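You operate a simulated robot arm through the tools that you are given. There is no shell and no other tool. Be economical: measure what you need, move in short steps, check, and stop when the job is done.

The job below is to be done with a simulated two-armed robot. You get a single attempt, and the scene is never put back.

Task
Take the lid off the tin on the top of the drying table and lay it down there.

Only the result counts: the job must be done as asked and must still hold three seconds after the hand-in. Knocking over, shifting, dropping, spilling or breaking anything else fails it. A push-on lid holds only when it is set on centred and level and pressed home; a screw cap is set on level and turned clockwise until tight.

Robot
Two 7-joint arms with two-finger parallel grippers on one trunk, on a base that drives. Base frame: it is fixed to the floor where the robot stands at the start and does not move with it; the origin is under the middle of the robot, x ahead of it, y to its left, z up. Readings come in mm, rad, newtons and seconds.
The left shoulder is at the start at [70, 163, 1120], the right one opposite. With the tool pointing down near the work surface each hand reaches from about 400 to 880 mm from the robot's upright axis, wherever it stands, measured 20 degrees to its own side. Payload 3.43 kg a hand.
The TCP of each hand is the grasp point between the finger pads, 34 mm short of the fingertips. In the tool frame z runs along the fingers and y along their closing line. The gripper opens to 128 mm. The fingers are 24 mm wide and 12 mm thick; the gripper's body (48 by 130 mm) begins 96 mm behind the TCP.
Orientation is that of the tool frame in the base frame, as a unit quaternion [x, y, z, w]. With the fingers straight down and closing along the base's y, the tool's x points along the base's -x, its y along +y and its z along -z.

Tools
- The arms move only by the tool apply_moves. It takes "left_deltas", "right_deltas" or both (then of equal length, played together; a hand with none holds still); each is a list of rows, each an object (a shift or turn left out is 0, a gripper value left out holds the last) with "linear": the shift along the tool's x, y, z in units of 50 mm (1.0 is 50 mm), a list of three; "rot": the turn, a rotation vector about the tool's x, y, z in units of 8 degrees (1.0 is 8 degrees), a list of three; "grip": the opening, from 0 (shut) to 1 (fully open). In form: [{"linear": [tx, ty, tz], "rot": [wx, wy, wz], "grip": grip}, ...]. A call has 1 to 8 rows; each row shifts and turns the commanded pose from where the row before left it, along the tool's axes as they then stand. A call with a number of a shift or a turn outside -1 to 1 is refused whole. Each row takes 0.2 s and may step no farther than 50 mm and 0.15 rad from the row before; otherwise, or with a gripper value out of range, the whole call is refused. Where a pose cannot be reached the arm comes as near as it can. A force on the tool above 40 N (or 10 N above the force at the start of the call, whichever is more), or a blocked arm, ends the call early, and 0.2 s more pass. The fingers move at their own pace (about 153 mm/s each) and stop on an object; they squeeze with about 34 N. The grip force told is the motor's: it shows also when the fingers shut on nothing. Time passes only in rows, and 0.2 s behind the last, so rows that do not move let the fingers close. It gives the time, the measured TCP pose, the force on the tool (base axes), the opening and the grip force at its end, in the units of the frame above (readings bear some noise), with the torque about the TCP (base axes, N m) and any sound that the robot's microphone picked up.
- Cameras (640 x 400 px; columns grow to the right, rows downward): "scene" is now at [136.2, -19.5, 1355.6]; the picture's right is [-0.23, -0.97, 0.00], its down [-0.49, 0.12, -0.86] and it looks along [0.84, -0.20, -0.50] (base axes); focal length 269 px, centre (320, 200). "left" rides on the left gripper at [76, 11, -160] in its tool frame; the picture's right is [-0.15, 0.99, 0.00], its down [-0.88, -0.13, -0.46] and it looks along [-0.45, -0.07, 0.89] (tool axes); focal length 234 px, centre (320, 200). "right" rides on the right gripper at [76, -11, -160] in its tool frame; the picture's right is [0.15, 0.99, 0.00], its down [-0.88, 0.13, -0.46] and it looks along [-0.45, 0.07, 0.89] (tool axes); focal length 234 px, centre (320, 200). There is no depth. A picture from a camera that has moved, and an enlarged one, comes with that camera's place and axes in the base frame and with its lens.
- capture(camera): a new picture of that camera. It takes no simulated time.
- raise_lower(by): slides the trunk up (or, below 0, down) by that many mm; the arms and the scene camera ride with it, the base frame stays. It gives what a move gives, with no picture.
- drive_base(legs): drives the robot by 1 to 6 legs, each [ahead, left, turn to the left] in mm, mm and rad, along the robot's own axes; the way and the turn of a leg run together, so that a leg with both is an arc; at most 1500 mm and 3.142 rad a leg. The arms and the cameras ride along, it lands a little off, and it stops where it bumps. It gives what a move gives.
- aim_head(pan, tilt): turns the head with the scene camera to pan (to the left, within 1.501 rad either way) and tilt (down, from -0.506 to 1.204), counted from straight ahead of the robot. It gives what a move gives.
- enlarge(camera, box): a new picture of the part [left, top, right, bottom] of that camera's present view, enlarged. It takes no simulated time.
- sign_off(): hands the job in; it is judged then, once.

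Go step by step. Nothing tells you exact positions but the pictures and the camera data: compare them with the known pose of the tool, close in by small moves and look again before you grip or let go. The budget is 120 turns and 88 pictures, counting those below and the enlarged ones. Unless the task says otherwise, let go and move clear before handing in, and close with one line.

The tools are called after ">>>" by a JSON object that holds its "name" and its "arguments". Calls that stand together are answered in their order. apply_moves: Moves the arms, as the interface text tells. Its arguments: {"type":"object","properties":{"left_deltas":{"type":"array"},"right_deltas":{"type":"array"}},"required":[]} The other tools are called the same way: raise_lower (by) slides the trunk up or down; drive_base (legs) drives the base; aim_head (pan, tilt) turns the head that bears the scene camera; capture (camera) takes a picture; enlarge (camera, box) takes an enlarged picture of a part of a camera's view; sign_off () hands the job in.

At the start:

```text
clock: 0.0
left_eef_pos: [629.0, 140.7, 1147.9]
left_ee_rot: [0.0, 1.0, 0.0, 0.0]
left_force: [-1.1, -0.8, -0.5]
left_ft_torque: [0.01, 0.0, 0.01]
left_finger_gap: 128.1
left_grasp_force: 0.1
right_eef_pos: [580.6, -286.7, 1172.1]
right_ee_rot: [0.0, 1.0, 0.0, -0.001]
right_force: [-0.6, 0.2, 0.1]
right_ft_torque: [0.01, 0.02, 0.0]
right_finger_gap: 127.8
right_grasp_force: 0.0
trunk travel left (down, up): [-600.0, 340.0]
robot x, y, heading: [-3.7, 1.0, -0.001]
head pan, tilt: [-0.232, 0.527]
```

scene: 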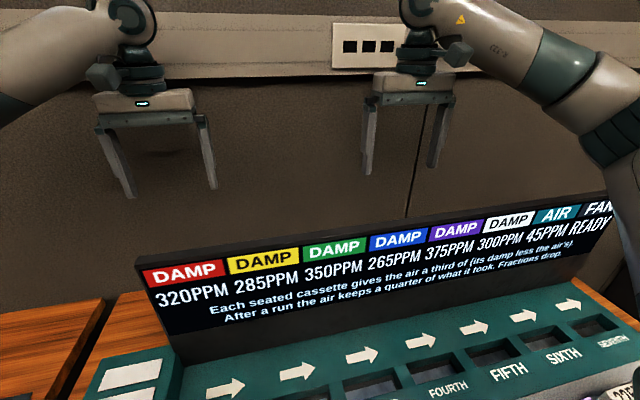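
right: 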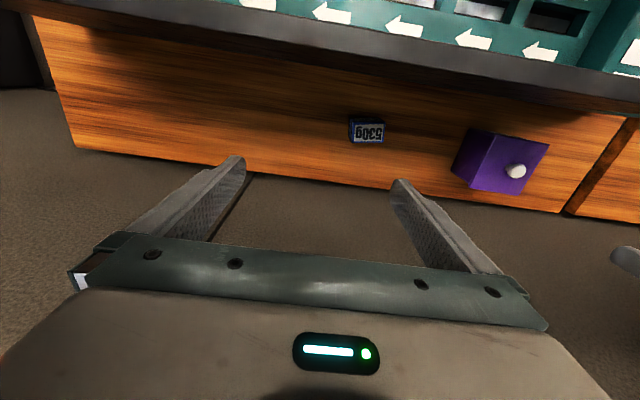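
left: 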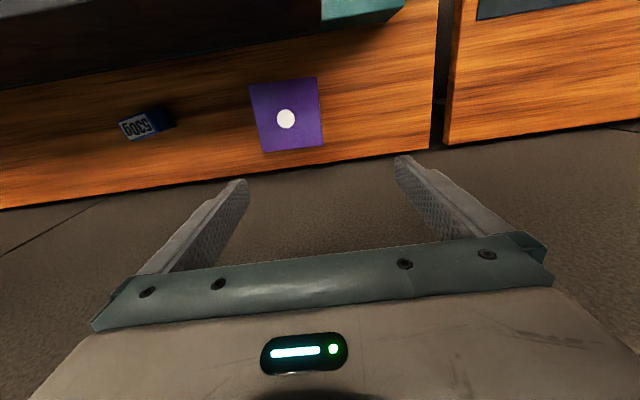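

I see a machine with a signboard ahead, a purple box and a 530g weight on the table front. No tin yet; I'll look around with the head.

>>> {"name": "aim_head", "arguments": {"pan": 0.0, "tilt": 0.9}}

>>> {"name": "capture", "arguments": {"camera": "scene"}}

>>> {"name": "aim_head", "arguments": {"pan": 0.9, "tilt": 0.6}}

>>> {"name": "capture", "arguments": {"camera": "scene"}}

>>> {"name": "aim_head", "arguments": {"pan": -0.9, "tilt": 0.6}}

>>> {"name": "capture", "arguments": {"camera": "scene"}}

```text
clock: 0.8
left_eef_pos: [629.0, 140.0, 1147.4]
left_ee_rot: [0.0, 1.0, 0.0, 0.0]
left_force: [-0.7, 0.0, 0.6]
left_ft_torque: [-0.03, -0.03, 0.05]
left_finger_gap: 127.9
left_grasp_force: 0.2
right_eef_pos: [579.1, -286.5, 1170.6]
right_ee_rot: [0.001, 1.0, 0.001, 0.0]
right_force: [0.1, 0.4, 0.0]
right_ft_torque: [0.01, -0.02, -0.01]
right_finger_gap: 128.2
right_grasp_force: 0.0
trunk travel left (down, up): [-600.0, 340.0]
robot x, y, heading: [0.7, 0.4, -0.004]
head pan, tilt: [0.0, 0.901]
```

```text
84 pictures are left
camera scene: at [123.8, 1.3, 1324.3], right [0.0, -1.0, 0.0], down [-0.78, 0.0, -0.62], along [0.62, 0.0, -0.78], focal length 269 px, centre (320, 200)
```

scene: 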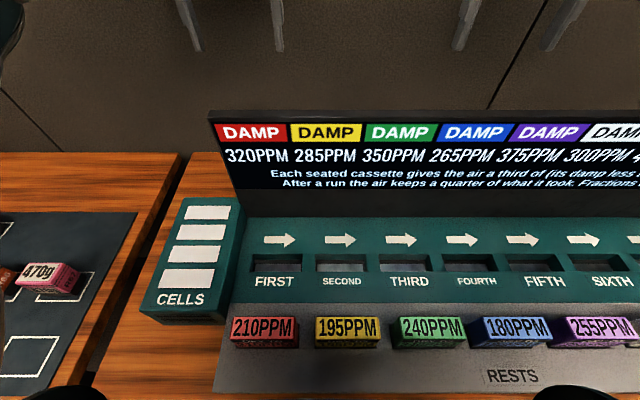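

```text
clock: 2.0
left_eef_pos: [629.5, 138.1, 1148.4]
left_ee_rot: [0.001, 1.0, 0.0, -0.001]
left_force: [-1.2, 0.4, 0.0]
left_ft_torque: [-0.02, 0.01, 0.0]
left_finger_gap: 127.8
left_grasp_force: 0.0
right_eef_pos: [579.8, -286.6, 1170.7]
right_ee_rot: [0.0, 1.0, 0.0, 0.0]
right_force: [0.9, 0.3, 0.7]
right_ft_torque: [0.02, 0.02, -0.01]
right_finger_gap: 127.7
right_grasp_force: 0.1
trunk travel left (down, up): [-600.0, 340.0]
robot x, y, heading: [-0.9, -0.9, -0.001]
head pan, tilt: [0.901, 0.6]
```

```text
83 pictures are left
camera scene: at [103.2, 70.6, 1349.0], right [0.78, -0.62, 0.0], down [-0.35, -0.44, -0.82], along [0.51, 0.65, -0.57], focal length 269 px, centre (320, 200)
```

scene: 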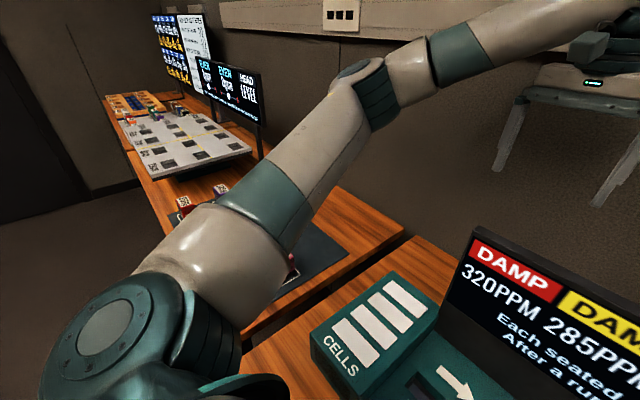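

```text
clock: 3.9
left_eef_pos: [629.7, 139.9, 1147.9]
left_ee_rot: [0.001, 1.0, 0.0, 0.0]
left_force: [-0.4, -0.7, -0.3]
left_ft_torque: [0.01, -0.03, 0.02]
left_finger_gap: 128.0
left_grasp_force: 0.0
right_eef_pos: [578.5, -287.0, 1170.3]
right_ee_rot: [0.0, 1.0, 0.0, 0.0]
right_force: [-0.1, -0.2, 1.1]
right_ft_torque: [0.02, 0.0, -0.01]
right_finger_gap: 128.2
right_grasp_force: 0.2
trunk travel left (down, up): [-600.0, 340.0]
robot x, y, heading: [0.1, 1.3, -0.001]
head pan, tilt: [-0.901, 0.6]
```

```text
82 pictures are left
camera scene: at [103.2, -67.9, 1349.0], right [-0.78, -0.62, 0.0], down [-0.35, 0.44, -0.82], along [0.51, -0.65, -0.57], focal length 269 px, centre (320, 200)
```

scene: 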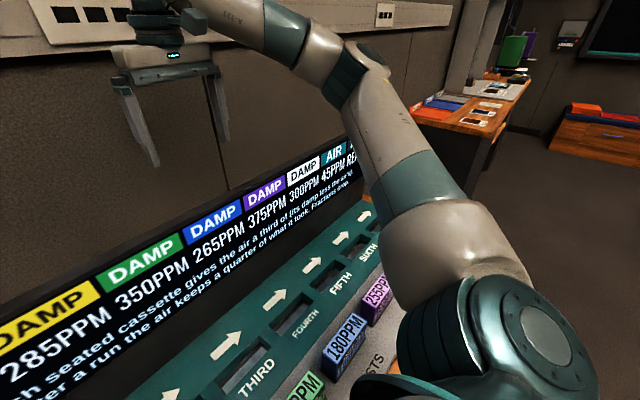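

The wrist views look back over the signboard: the purple block with a white knob and the 530g piece lie on the table behind it. I'll raise the trunk to look over the whole table.

>>> {"name": "raise_lower", "arguments": {"by": 340}}

>>> {"name": "aim_head", "arguments": {"pan": 0.0, "tilt": 0.9}}

>>> {"name": "capture", "arguments": {"camera": "scene"}}

>>> {"name": "aim_head", "arguments": {"pan": -0.8, "tilt": 0.9}}

>>> {"name": "capture", "arguments": {"camera": "scene"}}

>>> {"name": "capture", "arguments": {"camera": "right"}}

>>> {"name": "capture", "arguments": {"camera": "left"}}

```text
clock: 6.0
left_eef_pos: [591.1, 148.9, 1298.8]
left_ee_rot: [0.012, 0.997, 0.015, -0.076]
left_force: [0.1, 0.1, 0.0]
left_ft_torque: [-0.06, -0.02, 0.01]
left_finger_gap: 128.0
left_grasp_force: 0.0
right_eef_pos: [553.2, -274.7, 1424.5]
right_ee_rot: [-0.004, 1.0, -0.003, 0.008]
right_force: [0.7, 0.8, 0.1]
right_ft_torque: [-0.05, 0.02, 0.03]
right_finger_gap: 128.1
right_grasp_force: 0.0
trunk travel left (down, up): [-839.0, 101.0]
robot x, y, heading: [-3.3, 5.3, 0.008]
head pan, tilt: [-0.901, 0.6]
stopped: the arm was blocked; the commanded pose is now the measured one
```

```text
clock: 7.2
left_eef_pos: [591.7, 147.0, 1299.0]
left_ee_rot: [0.012, 0.997, 0.012, -0.074]
left_force: [-0.4, 0.3, 0.1]
left_ft_torque: [-0.05, -0.03, 0.0]
left_finger_gap: 127.9
left_grasp_force: 0.1
right_eef_pos: [550.3, -276.5, 1423.9]
right_ee_rot: [-0.002, 1.0, -0.002, 0.011]
right_force: [0.3, -0.6, 0.0]
right_ft_torque: [-0.01, 0.01, 0.01]
right_finger_gap: 128.1
right_grasp_force: 0.1
trunk travel left (down, up): [-839.0, 101.0]
robot x, y, heading: [-0.5, -2.0, 0.004]
head pan, tilt: [0.0, 0.901]
```

```text
81 pictures are left
camera scene: at [91.1, 10.7, 1565.9], right [0.0, -1.0, 0.01], down [-0.77, -0.01, -0.64], along [0.64, 0.0, -0.77], focal length 269 px, centre (320, 200)
```

scene: 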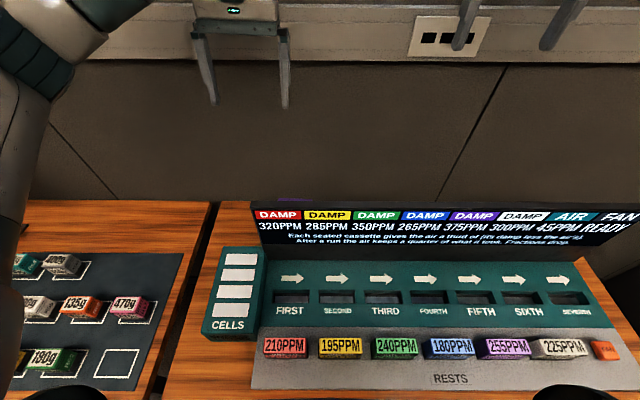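

```text
clock: 8.4
left_eef_pos: [591.3, 146.5, 1300.1]
left_ee_rot: [0.011, 0.997, 0.012, -0.073]
left_force: [-0.1, -0.2, 0.0]
left_ft_torque: [0.02, 0.03, 0.02]
left_finger_gap: 127.7
left_grasp_force: 0.1
right_eef_pos: [550.5, -276.7, 1424.0]
right_ee_rot: [-0.002, 1.0, -0.003, 0.01]
right_force: [-0.3, 0.0, -0.3]
right_ft_torque: [-0.02, -0.03, 0.0]
right_finger_gap: 128.0
right_grasp_force: 0.1
trunk travel left (down, up): [-839.0, 101.0]
robot x, y, heading: [-3.6, -1.4, 0.007]
head pan, tilt: [-0.799, 0.901]
```

```text
80 pictures are left
camera scene: at [68.4, -43.7, 1565.7], right [-0.71, -0.7, -0.01], down [-0.54, 0.56, -0.64], along [0.45, -0.45, -0.77], focal length 269 px, centre (320, 200)
```

scene: 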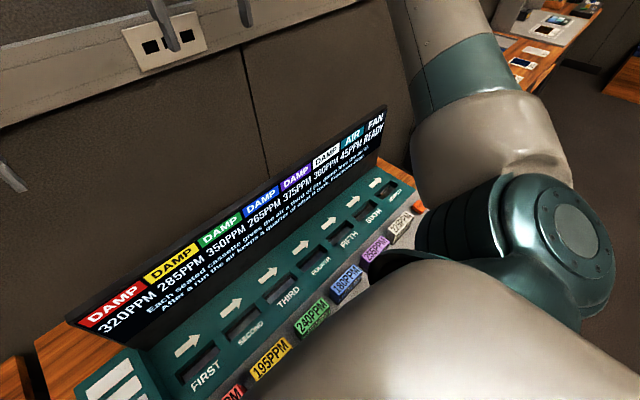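

```text
79 pictures are left
camera right: at [471.8, -286.2, 1581.5], right [-0.15, 0.99, -0.01], down [0.87, 0.14, 0.47], along [0.47, 0.06, -0.88], focal length 234 px, centre (320, 200)
```

right: 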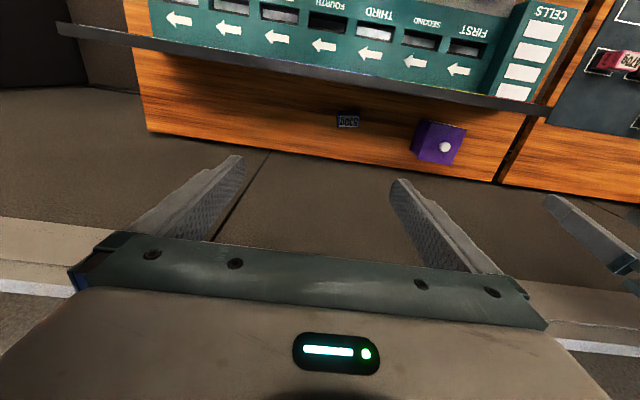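

```text
78 pictures are left
camera left: at [540.5, 156.1, 1468.1], right [0.17, 0.99, 0.0], down [0.93, -0.16, 0.32], along [0.31, -0.05, -0.95], focal length 234 px, centre (320, 200)
```

left: 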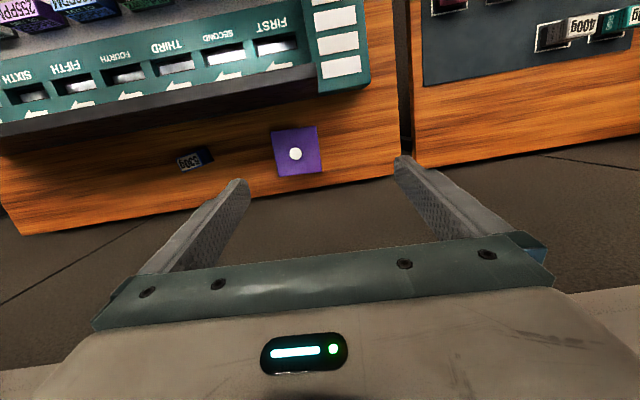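

The purple tin with the white knobbed lid stands behind the signboard; triangulated, the knob is at about (600, 88, 915). I'll lower the trunk back part-way (the arm got blocked above) and look again.

>>> {"name": "raise_lower", "arguments": {"by": -140}}

>>> {"name": "aim_head", "arguments": {"pan": 0.1, "tilt": 0.6}}

>>> {"name": "capture", "arguments": {"camera": "scene"}}

>>> {"name": "capture", "arguments": {"camera": "left"}}

```text
clock: 10.0
left_eef_pos: [618.2, 138.9, 1146.4]
left_ee_rot: [0.009, 0.996, 0.015, -0.086]
left_force: [0.2, -0.3, -0.5]
left_ft_torque: [-0.01, 0.0, 0.01]
left_finger_gap: 128.1
left_grasp_force: 0.1
right_eef_pos: [579.0, -285.2, 1268.5]
right_ee_rot: [-0.001, 1.0, 0.001, -0.001]
right_force: [-0.4, 0.6, 0.1]
right_ft_torque: [-0.03, 0.04, 0.03]
right_finger_gap: 128.0
right_grasp_force: 0.2
trunk travel left (down, up): [-699.0, 241.0]
robot x, y, heading: [-5.5, -3.0, 0.002]
head pan, tilt: [-0.799, 0.901]
```

```text
clock: 11.2
left_eef_pos: [616.7, 140.7, 1147.2]
left_ee_rot: [0.009, 0.996, 0.015, -0.085]
left_force: [-0.5, -0.3, 1.0]
left_ft_torque: [0.01, -0.02, 0.01]
left_finger_gap: 128.0
left_grasp_force: 0.0
right_eef_pos: [578.2, -284.2, 1270.3]
right_ee_rot: [0.0, 1.0, 0.0, 0.0]
right_force: [0.0, -0.5, 0.1]
right_ft_torque: [0.01, 0.0, -0.03]
right_finger_gap: 127.7
right_grasp_force: 0.0
trunk travel left (down, up): [-699.0, 241.0]
robot x, y, heading: [-3.7, -2.9, 0.005]
head pan, tilt: [0.099, 0.6]
```

```text
77 pictures are left
camera scene: at [132.9, 10.4, 1448.4], right [0.1, -0.99, 0.0], down [-0.56, -0.06, -0.82], along [0.82, 0.08, -0.57], focal length 269 px, centre (320, 200)
```

scene: 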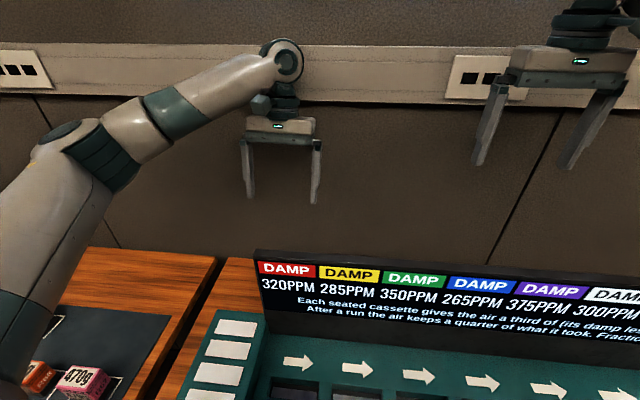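

```text
76 pictures are left
camera left: at [569.6, 148.0, 1317.6], right [0.17, 0.99, 0.0], down [0.94, -0.16, 0.29], along [0.29, -0.05, -0.96], focal length 234 px, centre (320, 200)
```

left: 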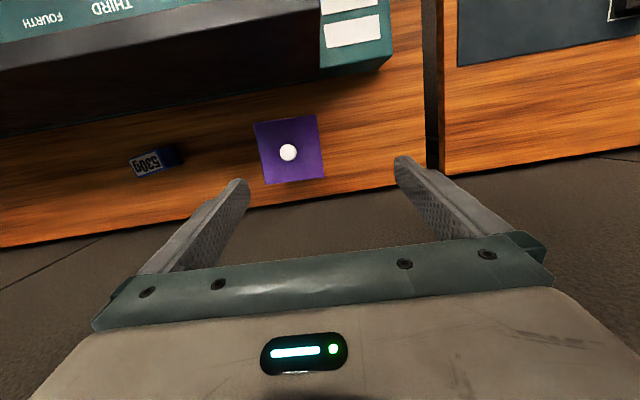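

The knob again solves to (599, 88). I'll level the left hand and move it above the tin for a closer look.

>>> {"name": "apply_moves", "arguments": {"left_deltas": [{"rot": [0.11, -0.61, -0.065]}, {"rot": [0.11, -0.61, -0.065]}, {"linear": [0.18, -0.52, 0]}, {"linear": [0.18, -0.52, 0.5]}, {"linear": [0, 0, 0.5]}, {"linear": [0, 0, 0]}]}}

>>> {"name": "capture", "arguments": {"camera": "left"}}

>>> {"name": "capture", "arguments": {"camera": "right"}}

```text
clock: 12.6
left_eef_pos: [598.4, 89.9, 1096.1]
left_ee_rot: [-0.001, 1.0, 0.0, 0.001]
left_force: [0.2, -0.7, -0.5]
left_ft_torque: [-0.01, -0.03, 0.01]
left_finger_gap: 128.0
left_grasp_force: 0.1
right_eef_pos: [576.7, -284.7, 1270.4]
right_ee_rot: [-0.001, 1.0, 0.002, 0.0]
right_force: [0.9, 0.4, -0.6]
right_ft_torque: [0.03, -0.04, 0.01]
right_finger_gap: 128.1
right_grasp_force: 0.0
trunk travel left (down, up): [-699.0, 241.0]
robot x, y, heading: [-3.8, 1.8, 0.004]
head pan, tilt: [0.099, 0.6]
```

```text
75 pictures are left
camera left: at [523.3, 101.4, 1256.3], right [0.15, 0.99, 0.0], down [0.88, -0.13, 0.46], along [0.45, -0.07, -0.89], focal length 234 px, centre (320, 200)
```

left: 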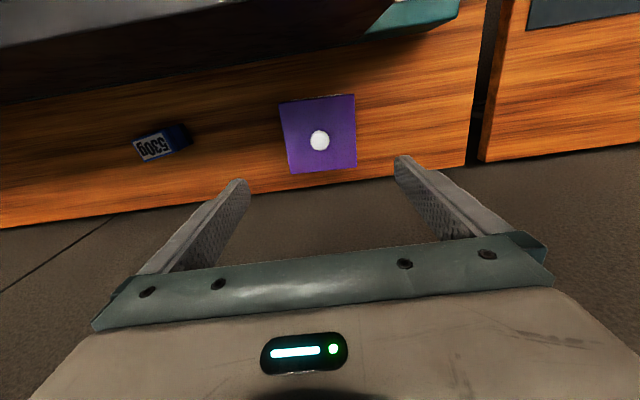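

```text
74 pictures are left
camera right: at [500.7, -296.1, 1429.9], right [-0.15, 0.99, 0.0], down [0.88, 0.13, 0.46], along [0.45, 0.07, -0.89], focal length 234 px, centre (320, 200)
```

right: 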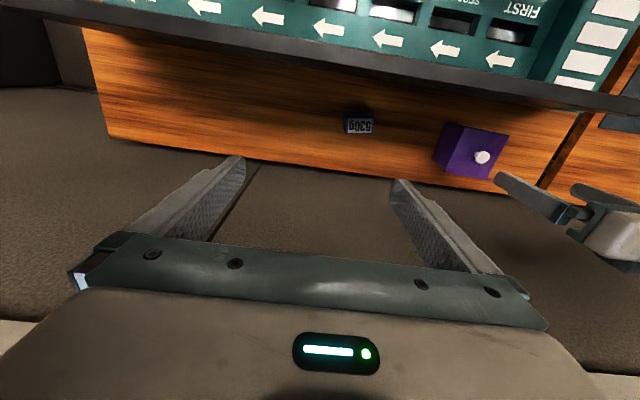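

Knob confirmed near (599, 89). Zooming in to read the lid's seam and height.

>>> {"name": "enlarge", "arguments": {"camera": "right", "box": [400, 90, 544, 200]}}

>>> {"name": "enlarge", "arguments": {"camera": "left", "box": [240, 70, 400, 190]}}

```text
3.64 times, centred on (472, 145) of right
camera zoom: at [500.7, -296.1, 1429.9], right [-0.15, 0.99, 0.0], down [0.88, 0.13, 0.46], along [0.45, 0.07, -0.89], focal length 852 px, centre (-233, 400)
```

zoom: 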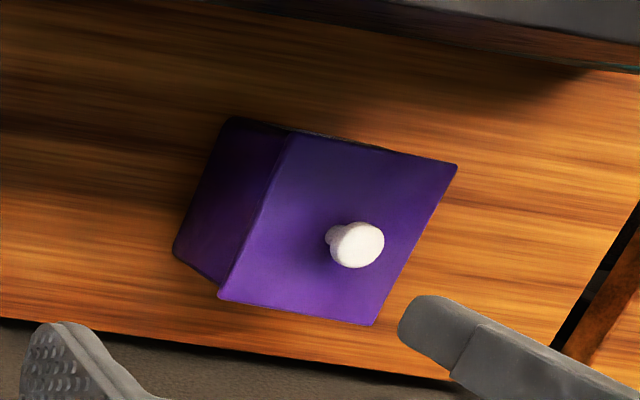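

```text
3.33 times, centred on (320, 130) of left
camera zoom: at [523.3, 101.4, 1256.3], right [0.15, 0.99, 0.0], down [0.88, -0.13, 0.46], along [0.45, -0.07, -0.89], focal length 781 px, centre (320, 433)
```

zoom: 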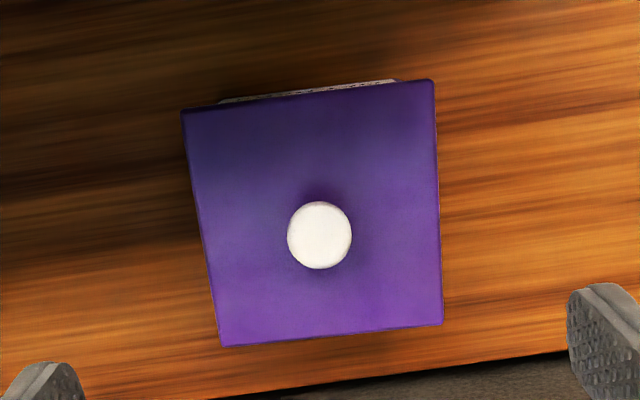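

The lid's top is at z≈888, about 111 mm square, centred (601, 88.5), with a ~29 mm knob rising to 915. I'll narrow the left gripper and descend over the knob, pausing above it.

>>> {"name": "apply_moves", "arguments": {"left_deltas": [{"linear": [-0.02, -0.02, 0.7], "grip": 0.5}, {"linear": [0, 0, 0.7]}, {"linear": [0, 0, 0.7]}, {"linear": [0, 0, 0.6]}, {"linear": [0, 0, 0]}]}}

>>> {"name": "capture", "arguments": {"camera": "left"}}

>>> {"name": "capture", "arguments": {"camera": "right"}}

>>> {"name": "capture", "arguments": {"camera": "scene"}}

```text
clock: 13.8
left_eef_pos: [600.8, 86.1, 961.1]
left_ee_rot: [0.0, 1.0, 0.0, 0.001]
left_force: [-0.2, -0.3, 0.0]
left_ft_torque: [0.01, -0.01, 0.0]
left_finger_gap: 64.1
left_grasp_force: 0.0
right_eef_pos: [576.6, -285.8, 1270.1]
right_ee_rot: [-0.001, 1.0, 0.0, 0.0]
right_force: [-0.7, 0.3, 0.3]
right_ft_torque: [-0.03, -0.01, 0.01]
right_finger_gap: 128.2
right_grasp_force: 0.1
trunk travel left (down, up): [-699.0, 241.0]
robot x, y, heading: [-3.1, -2.0, 0.002]
head pan, tilt: [0.099, 0.6]
```

```text
71 pictures are left
camera left: at [524.8, 99.1, 1121.5], right [0.15, 0.99, 0.0], down [0.88, -0.13, 0.46], along [0.45, -0.07, -0.89], focal length 234 px, centre (320, 200)
```

left: 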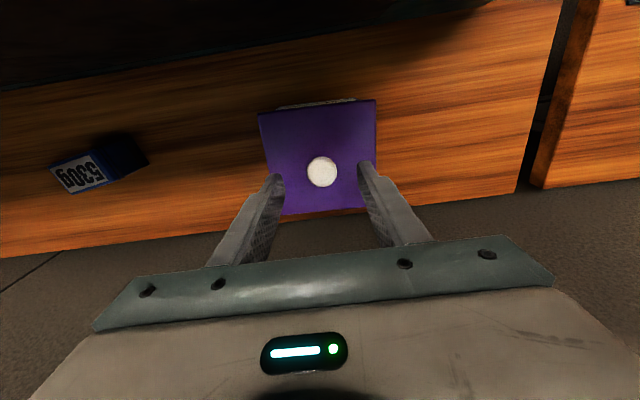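

```text
70 pictures are left
camera right: at [500.5, -295.7, 1430.1], right [-0.15, 0.99, 0.0], down [0.88, 0.13, 0.46], along [0.45, 0.07, -0.89], focal length 234 px, centre (320, 200)
```

right: 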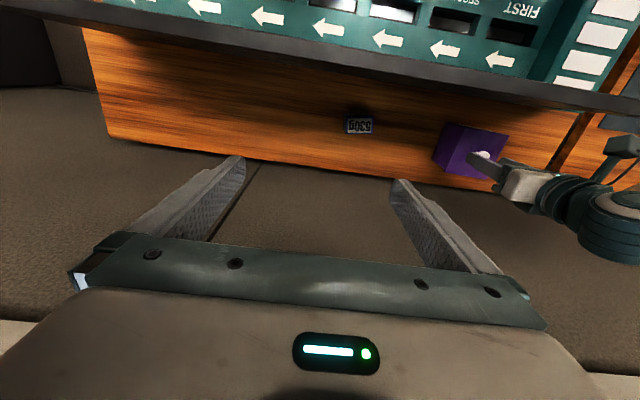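

```text
69 pictures are left
camera scene: at [132.3, 10.2, 1448.5], right [0.1, -0.99, 0.0], down [-0.56, -0.06, -0.83], along [0.82, 0.08, -0.56], focal length 269 px, centre (320, 200)
```

scene: 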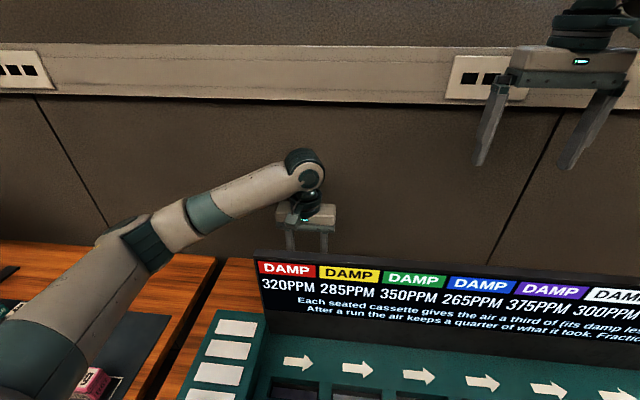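

The knob sits between the fingers at (599, 89). Descending 35 mm and closing gently.

>>> {"name": "apply_moves", "arguments": {"left_deltas": [{"linear": [0.02, 0.02, 0.35]}, {"linear": [0, 0, 0.34]}, {"grip": 0}, {}, {}]}}

>>> {"name": "capture", "arguments": {"camera": "left"}}

```text
clock: 15.0
left_eef_pos: [599.3, 88.1, 927.2]
left_ee_rot: [-0.001, 1.0, -0.001, 0.001]
left_force: [3.6, 5.2, 15.6]
left_ft_torque: [0.11, -0.12, 0.08]
left_finger_gap: 26.2
left_grasp_force: 34.2
right_eef_pos: [577.0, -283.7, 1270.3]
right_ee_rot: [-0.001, 1.0, 0.0, 0.0]
right_force: [-0.2, 0.5, 0.3]
right_ft_torque: [-0.02, 0.01, 0.01]
right_finger_gap: 127.9
right_grasp_force: 0.1
trunk travel left (down, up): [-699.0, 241.0]
robot x, y, heading: [-0.5, 1.6, 0.006]
head pan, tilt: [0.099, 0.6]
```

```text
68 pictures are left
camera left: at [523.4, 100.0, 1087.6], right [0.15, 0.99, 0.0], down [0.88, -0.13, 0.46], along [0.45, -0.07, -0.89], focal length 234 px, centre (320, 200)
```

left: 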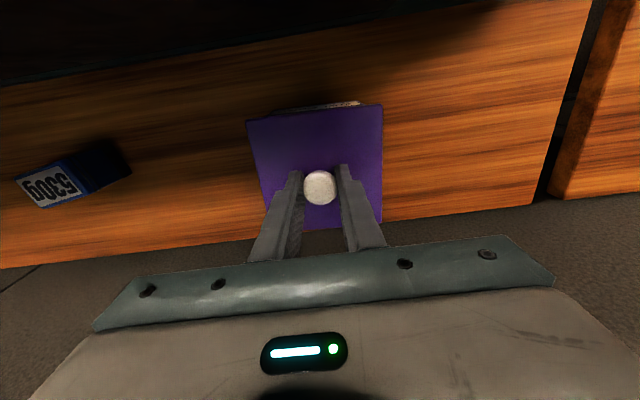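

Gripped (gap 26 mm, 34 N). Lifting in small steps to watch the force.

>>> {"name": "apply_moves", "arguments": {"left_deltas": [{"linear": [0, 0, -0.08]}, {}]}}

>>> {"name": "capture", "arguments": {"camera": "left"}}

```text
clock: 15.6
left_eef_pos: [598.9, 87.6, 930.6]
left_ee_rot: [0.001, 1.0, 0.0, -0.001]
left_force: [0.2, -0.7, -0.9]
left_ft_torque: [0.01, -0.01, 0.02]
left_finger_gap: 26.4
left_grasp_force: 34.1
right_eef_pos: [576.3, -284.7, 1270.2]
right_ee_rot: [-0.001, 1.0, 0.0, -0.001]
right_force: [0.2, 0.2, 0.1]
right_ft_torque: [0.01, -0.04, 0.01]
right_finger_gap: 128.0
right_grasp_force: 0.1
trunk travel left (down, up): [-699.0, 241.0]
robot x, y, heading: [-5.8, -1.4, 0.002]
head pan, tilt: [0.099, 0.6]
heard: snap
```

```text
67 pictures are left
camera left: at [523.2, 99.1, 1090.6], right [0.15, 0.99, 0.0], down [0.88, -0.13, 0.45], along [0.45, -0.07, -0.89], focal length 234 px, centre (320, 200)
```

left: 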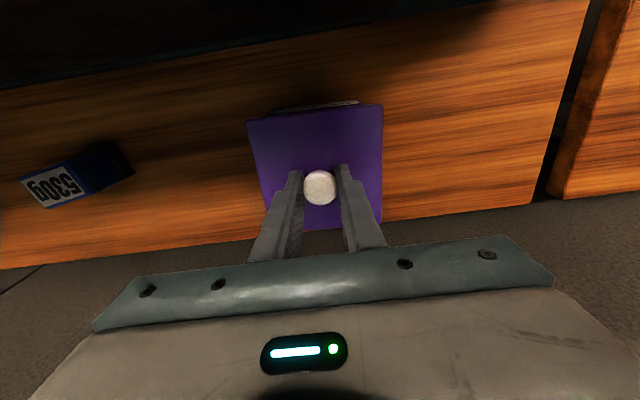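

A snap was heard and the force is gone, so the lid has come free. Raising further and checking that the tin stays.

>>> {"name": "apply_moves", "arguments": {"left_deltas": [{"linear": [0, 0, -0.3]}, {"linear": [0, 0, -0.6]}, {"linear": [0, 0, -0.6]}, {}]}}

>>> {"name": "enlarge", "arguments": {"camera": "right", "box": [320, 60, 640, 260]}}

>>> {"name": "capture", "arguments": {"camera": "left"}}

```text
clock: 16.6
left_eef_pos: [598.0, 88.7, 1007.9]
left_ee_rot: [0.0, 1.0, 0.001, -0.001]
left_force: [0.6, 0.5, -0.6]
left_ft_torque: [0.01, -0.01, 0.01]
left_finger_gap: 0.2
left_grasp_force: 32.7
right_eef_pos: [577.1, -285.1, 1271.0]
right_ee_rot: [0.0, 1.0, 0.0, 0.0]
right_force: [-0.4, -0.7, -0.4]
right_ft_torque: [0.01, -0.01, -0.01]
right_finger_gap: 128.0
right_grasp_force: 0.1
trunk travel left (down, up): [-699.0, 241.0]
robot x, y, heading: [-2.6, -3.1, 0.005]
head pan, tilt: [0.099, 0.6]
```

```text
2.00 times, centred on (480, 160) of right
camera zoom: at [501.2, -295.2, 1429.9], right [-0.15, 0.99, 0.0], down [0.88, 0.13, 0.46], along [0.45, 0.07, -0.89], focal length 468 px, centre (0, 280)
```

zoom: 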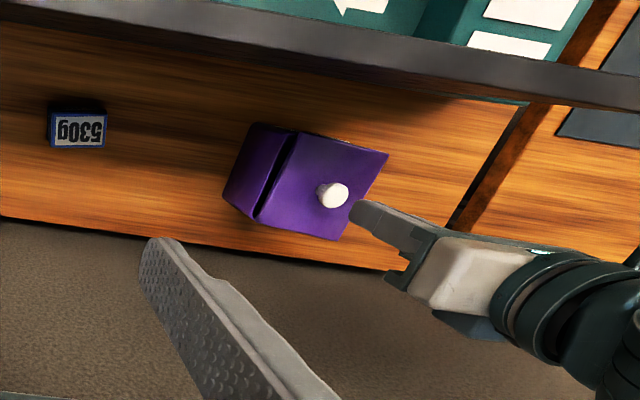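

```text
65 pictures are left
camera left: at [522.9, 100.6, 1167.6], right [0.15, 0.99, 0.0], down [0.88, -0.13, 0.45], along [0.45, -0.07, -0.89], focal length 234 px, centre (320, 200)
```

left: 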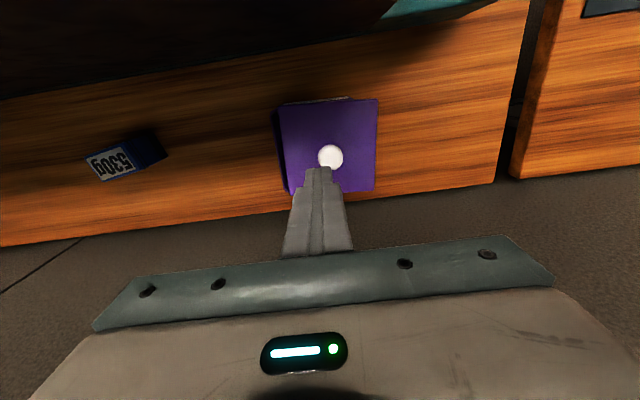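

The lid snapped loose but slipped from the fingers on the faster lift; it now rests ajar on the tin. Zooming in to see how it sits.

>>> {"name": "enlarge", "arguments": {"camera": "right", "box": [420, 110, 530, 190]}}

>>> {"name": "enlarge", "arguments": {"camera": "left", "box": [250, 80, 410, 210]}}

```text
5.00 times, centred on (475, 150) of right
camera zoom: at [501.2, -295.2, 1429.9], right [-0.15, 0.99, 0.0], down [0.88, 0.13, 0.46], along [0.45, 0.07, -0.89], focal length 1171 px, centre (-455, 450)
```

zoom: 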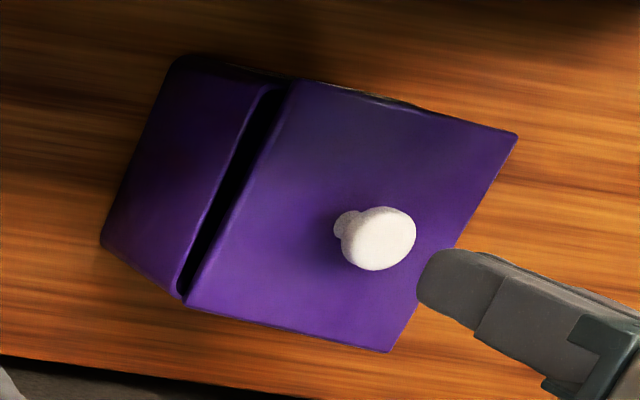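

```text
3.08 times, centred on (330, 145) of left
camera zoom: at [522.9, 100.6, 1167.6], right [0.15, 0.99, 0.0], down [0.88, -0.13, 0.45], along [0.45, -0.07, -0.89], focal length 720 px, centre (289, 369)
```

zoom: 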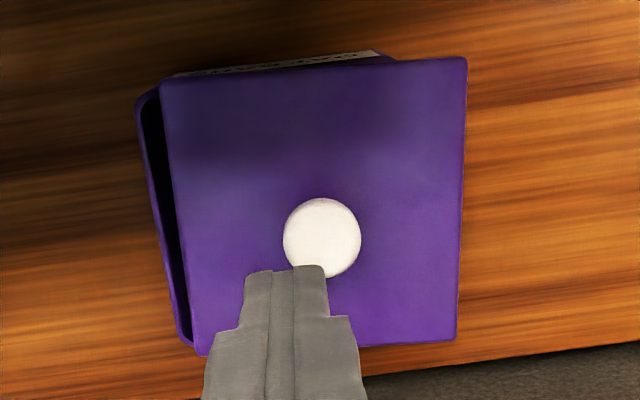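

The lid is level, slid about 12 mm to the left: knob now at about (600, 100.5), lid top ≈ 892. I gripped too high on the mushroom head; I'll re-approach centred and a bit deeper.

>>> {"name": "apply_moves", "arguments": {"left_deltas": [{"linear": [0, 0, -0.2], "grip": 0.5}, {"linear": [-0.03, 0.24, 0]}, {"linear": [0, 0, 0.6]}, {"linear": [0, 0, 0.6]}, {}]}}

>>> {"name": "enlarge", "arguments": {"camera": "left", "box": [240, 90, 400, 260]}}

```text
clock: 17.8
left_eef_pos: [599.7, 100.4, 957.0]
left_ee_rot: [0.0, 1.0, 0.001, -0.001]
left_force: [-0.1, -0.3, -0.4]
left_ft_torque: [0.0, 0.0, 0.0]
left_finger_gap: 64.0
left_grasp_force: 0.0
right_eef_pos: [576.5, -283.9, 1269.8]
right_ee_rot: [-0.001, 1.0, 0.0, 0.0]
right_force: [-0.3, 0.4, 0.3]
right_ft_torque: [0.0, 0.02, 0.03]
right_finger_gap: 127.9
right_grasp_force: 0.0
trunk travel left (down, up): [-699.0, 241.0]
robot x, y, heading: [-2.4, 0.0, 0.005]
head pan, tilt: [0.099, 0.6]
```

```text
2.35 times, centred on (320, 175) of left
camera zoom: at [523.3, 112.3, 1116.8], right [0.15, 0.99, 0.0], down [0.88, -0.13, 0.46], along [0.45, -0.07, -0.89], focal length 551 px, centre (320, 259)
```

zoom: 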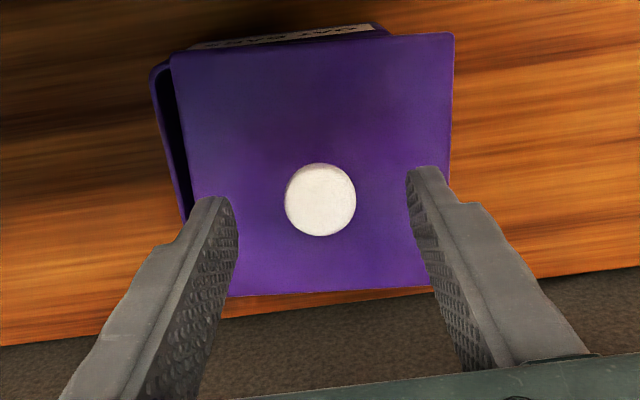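

Knob still centred between the fingers at (599, 100.5). Descending to near contact with the lid.

>>> {"name": "apply_moves", "arguments": {"left_deltas": [{"linear": [0.02, 0, 0.4]}, {"linear": [0, 0, 0.2]}, {}]}}

>>> {"name": "apply_moves", "arguments": {"left_deltas": [{"linear": [0, 0, 0.03]}, {}]}}

```text
clock: 18.6
left_eef_pos: [597.6, 99.7, 926.7]
left_ee_rot: [0.0, 1.0, 0.0, 0.0]
left_force: [0.7, 0.5, 4.7]
left_ft_torque: [0.12, -0.01, 0.06]
left_finger_gap: 64.2
left_grasp_force: 0.2
right_eef_pos: [576.4, -284.3, 1269.5]
right_ee_rot: [-0.001, 1.0, 0.0, 0.0]
right_force: [1.5, 0.5, -0.4]
right_ft_torque: [-0.01, -0.01, 0.06]
right_finger_gap: 128.1
right_grasp_force: 0.1
trunk travel left (down, up): [-699.0, 241.0]
robot x, y, heading: [-2.9, 0.9, 0.004]
head pan, tilt: [0.099, 0.6]
```

```text
clock: 19.2
left_eef_pos: [599.4, 100.6, 926.6]
left_ee_rot: [0.0, 1.0, -0.001, 0.001]
left_force: [1.8, 1.0, 15.9]
left_ft_torque: [0.16, -0.01, -0.03]
left_finger_gap: 64.1
left_grasp_force: 0.4
right_eef_pos: [575.9, -285.4, 1269.9]
right_ee_rot: [-0.001, 1.0, -0.001, 0.001]
right_force: [-0.6, -0.1, 0.2]
right_ft_torque: [0.05, 0.01, 0.01]
right_finger_gap: 127.9
right_grasp_force: 0.1
trunk travel left (down, up): [-699.0, 241.0]
robot x, y, heading: [-5.8, -1.1, 0.005]
head pan, tilt: [0.099, 0.6]
```

Fingertips are touching the lid. Backing off a hair, closing, and lifting slowly with checks this time.

>>> {"name": "apply_moves", "arguments": {"left_deltas": [{"linear": [0, 0, -0.03]}, {"grip": 0}, {}, {}, {}]}}

>>> {"name": "enlarge", "arguments": {"camera": "left", "box": [240, 90, 400, 260]}}

>>> {"name": "apply_moves", "arguments": {"left_deltas": [{"linear": [0, 0, -0.05]}, {"linear": [0, 0, -0.05]}, {"linear": [0, 0, -0.05]}, {"linear": [0, 0, -0.05]}, {}]}}

>>> {"name": "enlarge", "arguments": {"camera": "right", "box": [420, 110, 530, 190]}}

```text
clock: 20.4
left_eef_pos: [597.2, 100.2, 925.8]
left_ee_rot: [0.0, 1.0, 0.0, 0.0]
left_force: [-0.4, -0.6, 13.3]
left_ft_torque: [0.03, 0.04, -0.02]
left_finger_gap: 26.4
left_grasp_force: 34.0
right_eef_pos: [575.0, -285.0, 1269.6]
right_ee_rot: [-0.001, 1.0, 0.0, 0.001]
right_force: [0.8, 0.8, -0.1]
right_ft_torque: [0.02, -0.01, 0.0]
right_finger_gap: 128.0
right_grasp_force: 0.1
trunk travel left (down, up): [-699.0, 241.0]
robot x, y, heading: [-3.1, -0.6, 0.002]
head pan, tilt: [0.099, 0.6]
```

```text
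2.35 times, centred on (320, 175) of left
camera zoom: at [522.0, 111.6, 1087.0], right [0.15, 0.99, 0.0], down [0.88, -0.13, 0.46], along [0.45, -0.07, -0.89], focal length 551 px, centre (320, 259)
```

zoom: 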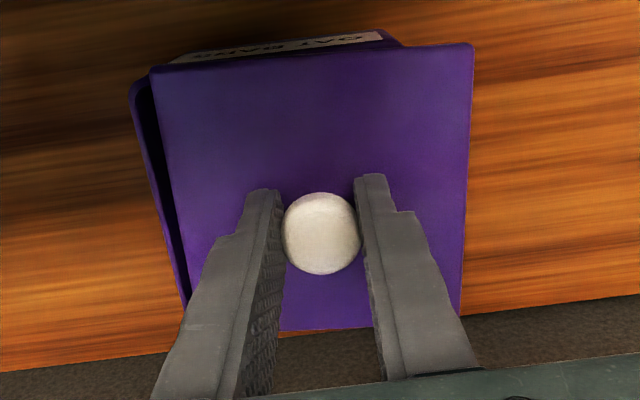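

```text
clock: 21.6
left_eef_pos: [599.2, 100.9, 936.3]
left_ee_rot: [0.0, 1.0, 0.0, -0.001]
left_force: [0.1, 0.1, -0.5]
left_ft_torque: [-0.01, 0.0, 0.0]
left_finger_gap: 26.1
left_grasp_force: 33.8
right_eef_pos: [575.9, -285.0, 1270.5]
right_ee_rot: [-0.001, 1.0, 0.0, 0.0]
right_force: [-0.2, -0.3, 0.1]
right_ft_torque: [-0.01, 0.0, -0.04]
right_finger_gap: 128.1
right_grasp_force: 0.1
trunk travel left (down, up): [-699.0, 241.0]
robot x, y, heading: [-2.4, 1.2, 0.0]
head pan, tilt: [0.099, 0.6]
```

```text
5.00 times, centred on (475, 150) of right
camera zoom: at [500.9, -295.4, 1430.0], right [-0.15, 0.99, 0.0], down [0.88, 0.13, 0.46], along [0.45, 0.07, -0.89], focal length 1171 px, centre (-455, 450)
```

zoom: 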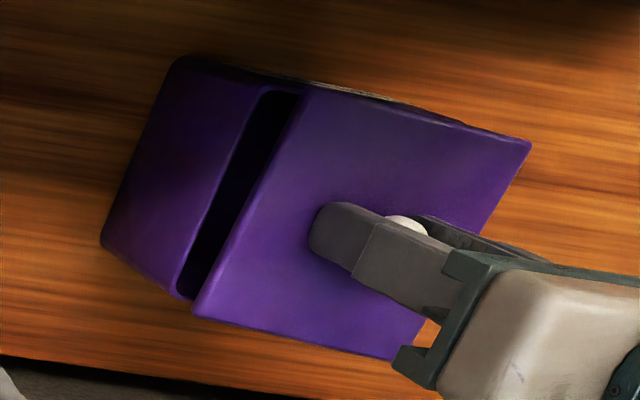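

The lid rises with the hand this time. Continuing slowly upward.

>>> {"name": "apply_moves", "arguments": {"left_deltas": [{"linear": [0, 0, -0.06]}, {"linear": [0, 0, -0.08]}, {"linear": [0, 0, -0.1]}, {"linear": [0, 0, -0.12]}, {"linear": [0, 0, -0.12]}, {"linear": [0, 0, -0.12]}, {"linear": [0, 0, -0.08]}, {}]}}

>>> {"name": "enlarge", "arguments": {"camera": "right", "box": [400, 90, 560, 210]}}

>>> {"name": "capture", "arguments": {"camera": "left"}}

```text
clock: 23.4
left_eef_pos: [597.8, 99.8, 968.2]
left_ee_rot: [0.0, 1.0, -0.001, -0.001]
left_force: [-0.6, -0.1, -0.6]
left_ft_torque: [0.0, 0.02, 0.03]
left_finger_gap: 26.1
left_grasp_force: 34.0
right_eef_pos: [577.0, -285.6, 1270.8]
right_ee_rot: [-0.001, 1.0, 0.0, 0.0]
right_force: [0.2, 0.0, 0.4]
right_ft_torque: [-0.01, -0.03, 0.01]
right_finger_gap: 127.8
right_grasp_force: 0.0
trunk travel left (down, up): [-699.0, 241.0]
robot x, y, heading: [-0.3, -2.5, 0.009]
head pan, tilt: [0.099, 0.6]
```

```text
3.33 times, centred on (480, 150) of right
camera zoom: at [501.1, -295.4, 1429.9], right [-0.15, 0.99, 0.0], down [0.88, 0.13, 0.46], along [0.45, 0.07, -0.89], focal length 781 px, centre (-213, 367)
```

zoom: 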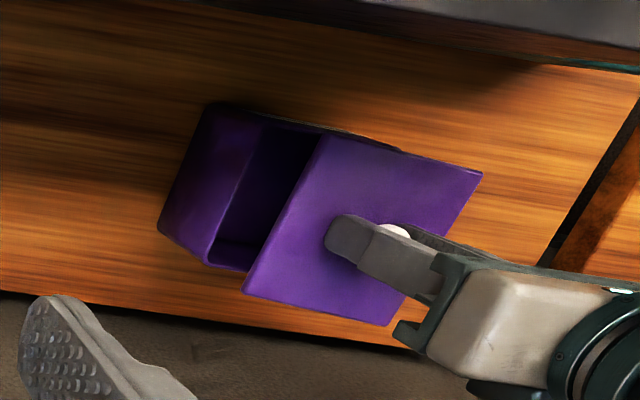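

```text
58 pictures are left
camera left: at [523.3, 111.6, 1129.7], right [0.15, 0.99, 0.0], down [0.88, -0.13, 0.45], along [0.45, -0.07, -0.89], focal length 234 px, centre (320, 200)
```

left: 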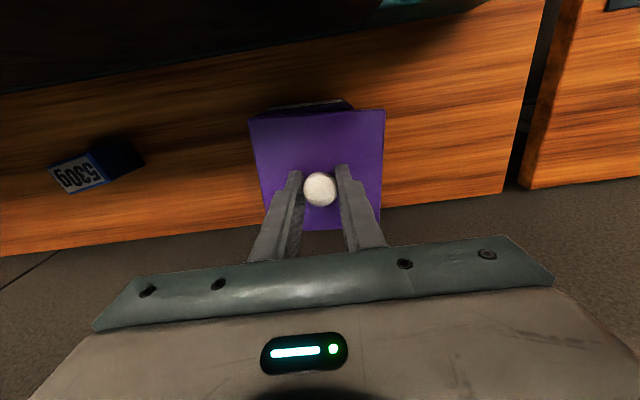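

The lid is clear of the tin. Raising a little more and moving it slowly to the right, toward the free spot at about y = -69 between tin and the 530g piece.

>>> {"name": "apply_moves", "arguments": {"left_deltas": [{"linear": [0, 0, -0.1]}, {"linear": [0, 0, -0.15]}, {"linear": [0, 0, -0.15]}, {"linear": [0, 0, -0.15]}, {"linear": [0, 0, -0.1]}, {"linear": [0, -0.08, 0]}, {"linear": [0, -0.16, 0]}, {"linear": [0, -0.22, 0]}]}}

>>> {"name": "apply_moves", "arguments": {"left_deltas": [{"linear": [0, -0.22, 0]}, {"linear": [0, -0.28, 0]}, {"linear": [0, -0.28, 0]}, {"linear": [0, -0.28, 0]}, {"linear": [0, -0.28, 0]}, {"linear": [0, -0.22, 0]}, {"linear": [0, -0.14, 0]}, {}]}}

>>> {"name": "capture", "arguments": {"camera": "left"}}

```text
clock: 25.2
left_eef_pos: [599.4, 76.5, 1003.7]
left_ee_rot: [-0.001, 1.0, 0.0, -0.001]
left_force: [-0.4, -0.3, -0.3]
left_ft_torque: [0.03, 0.0, -0.02]
left_finger_gap: 26.0
left_grasp_force: 34.1
right_eef_pos: [577.6, -284.3, 1270.7]
right_ee_rot: [-0.001, 1.0, 0.0, -0.001]
right_force: [0.0, -0.4, -0.2]
right_ft_torque: [0.03, 0.01, -0.02]
right_finger_gap: 128.0
right_grasp_force: 0.1
trunk travel left (down, up): [-699.0, 241.0]
robot x, y, heading: [-6.2, -0.4, 0.005]
head pan, tilt: [0.099, 0.6]
```

```text
clock: 27.0
left_eef_pos: [599.5, -7.7, 1002.5]
left_ee_rot: [0.0, 1.0, 0.001, -0.001]
left_force: [-0.1, -1.1, -1.0]
left_ft_torque: [-0.01, -0.04, -0.01]
left_finger_gap: 26.7
left_grasp_force: 34.1
right_eef_pos: [577.5, -285.1, 1270.0]
right_ee_rot: [-0.001, 1.0, 0.0, -0.001]
right_force: [0.9, -0.7, -0.3]
right_ft_torque: [-0.01, -0.02, 0.04]
right_finger_gap: 128.0
right_grasp_force: 0.1
trunk travel left (down, up): [-699.0, 241.0]
robot x, y, heading: [-6.0, -0.6, 0.005]
head pan, tilt: [0.099, 0.6]
```

```text
57 pictures are left
camera left: at [524.2, 4.1, 1162.5], right [0.15, 0.99, 0.0], down [0.88, -0.13, 0.45], along [0.45, -0.07, -0.89], focal length 234 px, centre (320, 200)
```

left: 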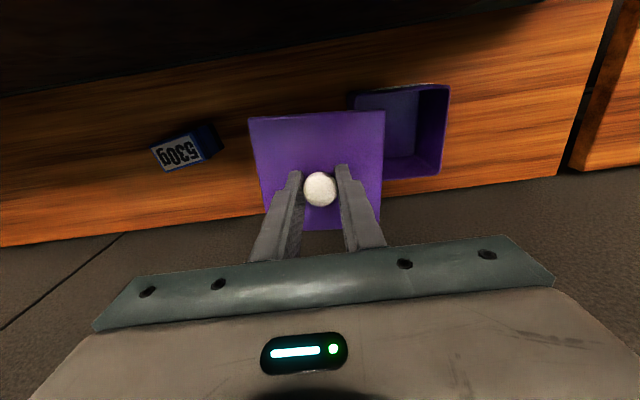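

The lid is held well and the tin stands empty-topped. Continuing about 61 mm further right.

>>> {"name": "apply_moves", "arguments": {"left_deltas": [{"linear": [0, -0.1, 0]}, {"linear": [0, -0.2, 0]}, {"linear": [0, -0.25, 0]}, {"linear": [0, -0.25, 0]}, {"linear": [0, -0.2, 0]}, {"linear": [0, -0.16, 0]}, {"linear": [0, -0.06, 0]}, {}]}}

>>> {"name": "capture", "arguments": {"camera": "left"}}

>>> {"name": "capture", "arguments": {"camera": "right"}}

```text
clock: 28.8
left_eef_pos: [601.7, -54.7, 1003.7]
left_ee_rot: [-0.004, 1.0, -0.005, 0.0]
left_force: [0.1, 1.1, -1.0]
left_ft_torque: [0.03, -0.01, -0.03]
left_finger_gap: 26.1
left_grasp_force: 34.3
right_eef_pos: [578.3, -270.7, 1274.1]
right_ee_rot: [-0.002, 1.0, -0.005, 0.0]
right_force: [0.1, -0.2, 0.2]
right_ft_torque: [0.01, -0.03, -0.02]
right_finger_gap: 127.8
right_grasp_force: 0.0
trunk travel left (down, up): [-699.0, 241.0]
robot x, y, heading: [-1.0, 3.9, 0.007]
head pan, tilt: [0.099, 0.6]
```

```text
56 pictures are left
camera left: at [526.0, -41.5, 1164.3], right [0.14, 0.99, -0.01], down [0.88, -0.12, 0.46], along [0.45, -0.07, -0.89], focal length 234 px, centre (320, 200)
```

left: 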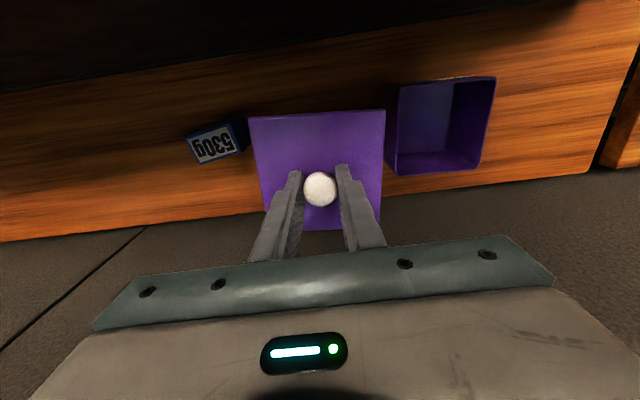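

```text
55 pictures are left
camera right: at [502.0, -279.9, 1433.2], right [-0.15, 0.99, -0.01], down [0.88, 0.14, 0.45], along [0.45, 0.06, -0.89], focal length 234 px, centre (320, 200)
```

right: 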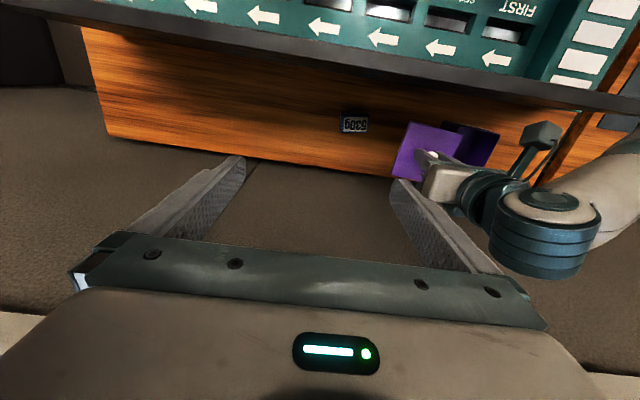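

Both hands read about 14 mm left of where they should be, so the left arm is leaning on something. Checking with the scene camera before going on.

>>> {"name": "capture", "arguments": {"camera": "scene"}}

>>> {"name": "aim_head", "arguments": {"pan": 0.5, "tilt": 0.9}}

>>> {"name": "capture", "arguments": {"camera": "scene"}}

```text
54 pictures are left
camera scene: at [133.2, 25.6, 1448.5], right [0.1, -0.99, 0.01], down [-0.56, -0.07, -0.82], along [0.82, 0.08, -0.57], focal length 269 px, centre (320, 200)
```

scene: 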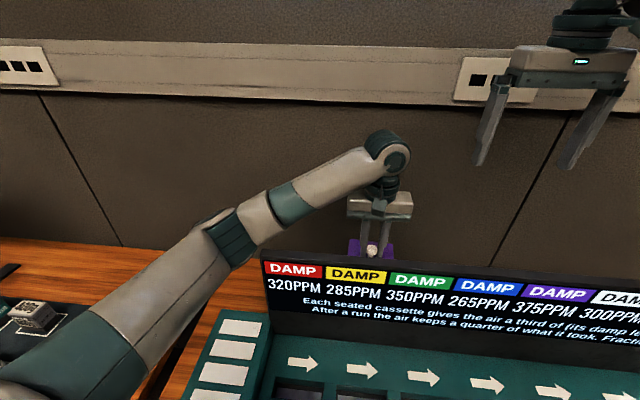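

```text
clock: 29.7
left_eef_pos: [602.4, -53.6, 1003.6]
left_ee_rot: [-0.004, 1.0, -0.005, 0.0]
left_force: [-0.9, 0.0, -0.4]
left_ft_torque: [0.02, 0.01, 0.02]
left_finger_gap: 26.2
left_grasp_force: 34.2
right_eef_pos: [577.8, -271.7, 1273.7]
right_ee_rot: [-0.002, 1.0, -0.006, 0.0]
right_force: [-0.3, 0.4, -0.2]
right_ft_torque: [0.0, 0.01, 0.01]
right_finger_gap: 128.0
right_grasp_force: 0.1
trunk travel left (down, up): [-699.0, 241.0]
robot x, y, heading: [-1.4, 2.5, 0.004]
head pan, tilt: [0.499, 0.901]
```

```text
53 pictures are left
camera scene: at [111.3, 52.2, 1423.5], right [0.48, -0.88, 0.01], down [-0.69, -0.38, -0.62], along [0.54, 0.29, -0.79], focal length 269 px, centre (320, 200)
```

scene: 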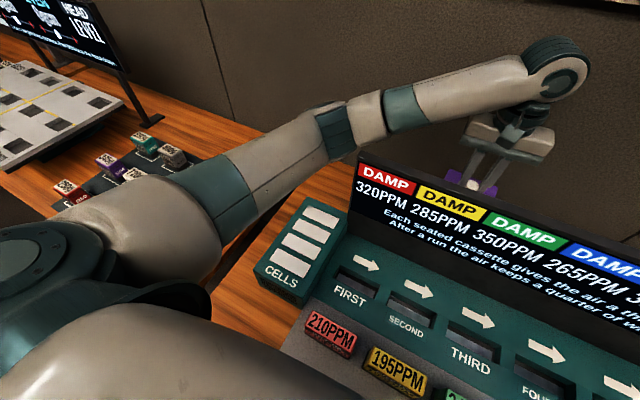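

>>> {"name": "enlarge", "arguments": {"camera": "scene", "box": [200, 60, 460, 240]}}

>>> {"name": "aim_head", "arguments": {"pan": 0.9, "tilt": 1.15}}

>>> {"name": "capture", "arguments": {"camera": "scene"}}

```text
2.22 times, centred on (330, 150) of scene
camera zoom: at [111.3, 52.2, 1423.5], right [0.48, -0.88, 0.01], down [-0.69, -0.38, -0.62], along [0.54, 0.29, -0.79], focal length 598 px, centre (298, 311)
```

zoom: 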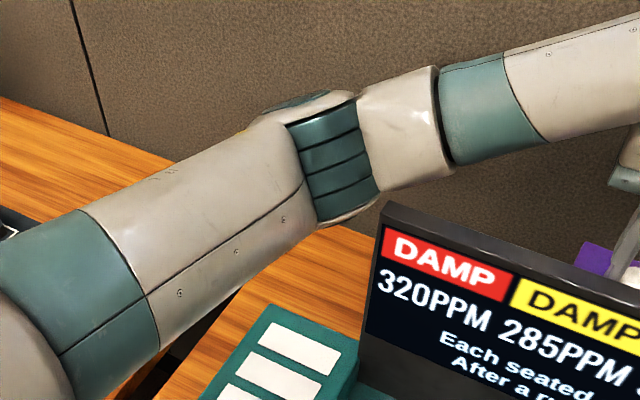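

```text
clock: 30.6
left_eef_pos: [601.2, -52.8, 1004.4]
left_ee_rot: [-0.004, 1.0, -0.005, 0.0]
left_force: [0.0, 0.8, 0.2]
left_ft_torque: [0.02, 0.02, -0.02]
left_finger_gap: 26.3
left_grasp_force: 33.9
right_eef_pos: [576.6, -271.3, 1272.7]
right_ee_rot: [-0.002, 1.0, -0.005, 0.001]
right_force: [0.3, -0.4, 0.1]
right_ft_torque: [0.01, 0.02, -0.01]
right_finger_gap: 127.8
right_grasp_force: 0.1
trunk travel left (down, up): [-699.0, 241.0]
robot x, y, heading: [-2.9, -2.5, 0.007]
head pan, tilt: [0.901, 1.15]
```

```text
51 pictures are left
camera scene: at [81.8, 62.4, 1406.2], right [0.79, -0.62, 0.01], down [-0.56, -0.72, -0.4], along [0.25, 0.31, -0.92], focal length 269 px, centre (320, 200)
```

scene: 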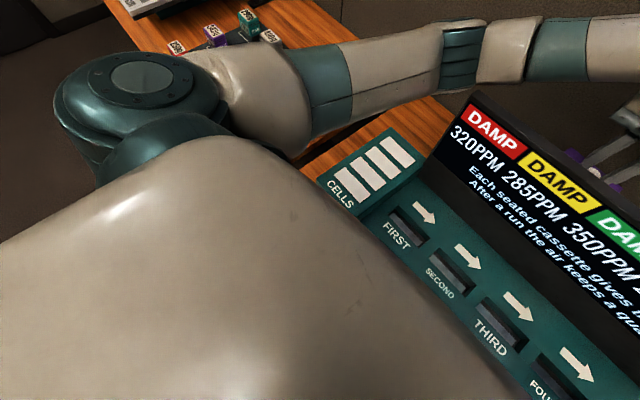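

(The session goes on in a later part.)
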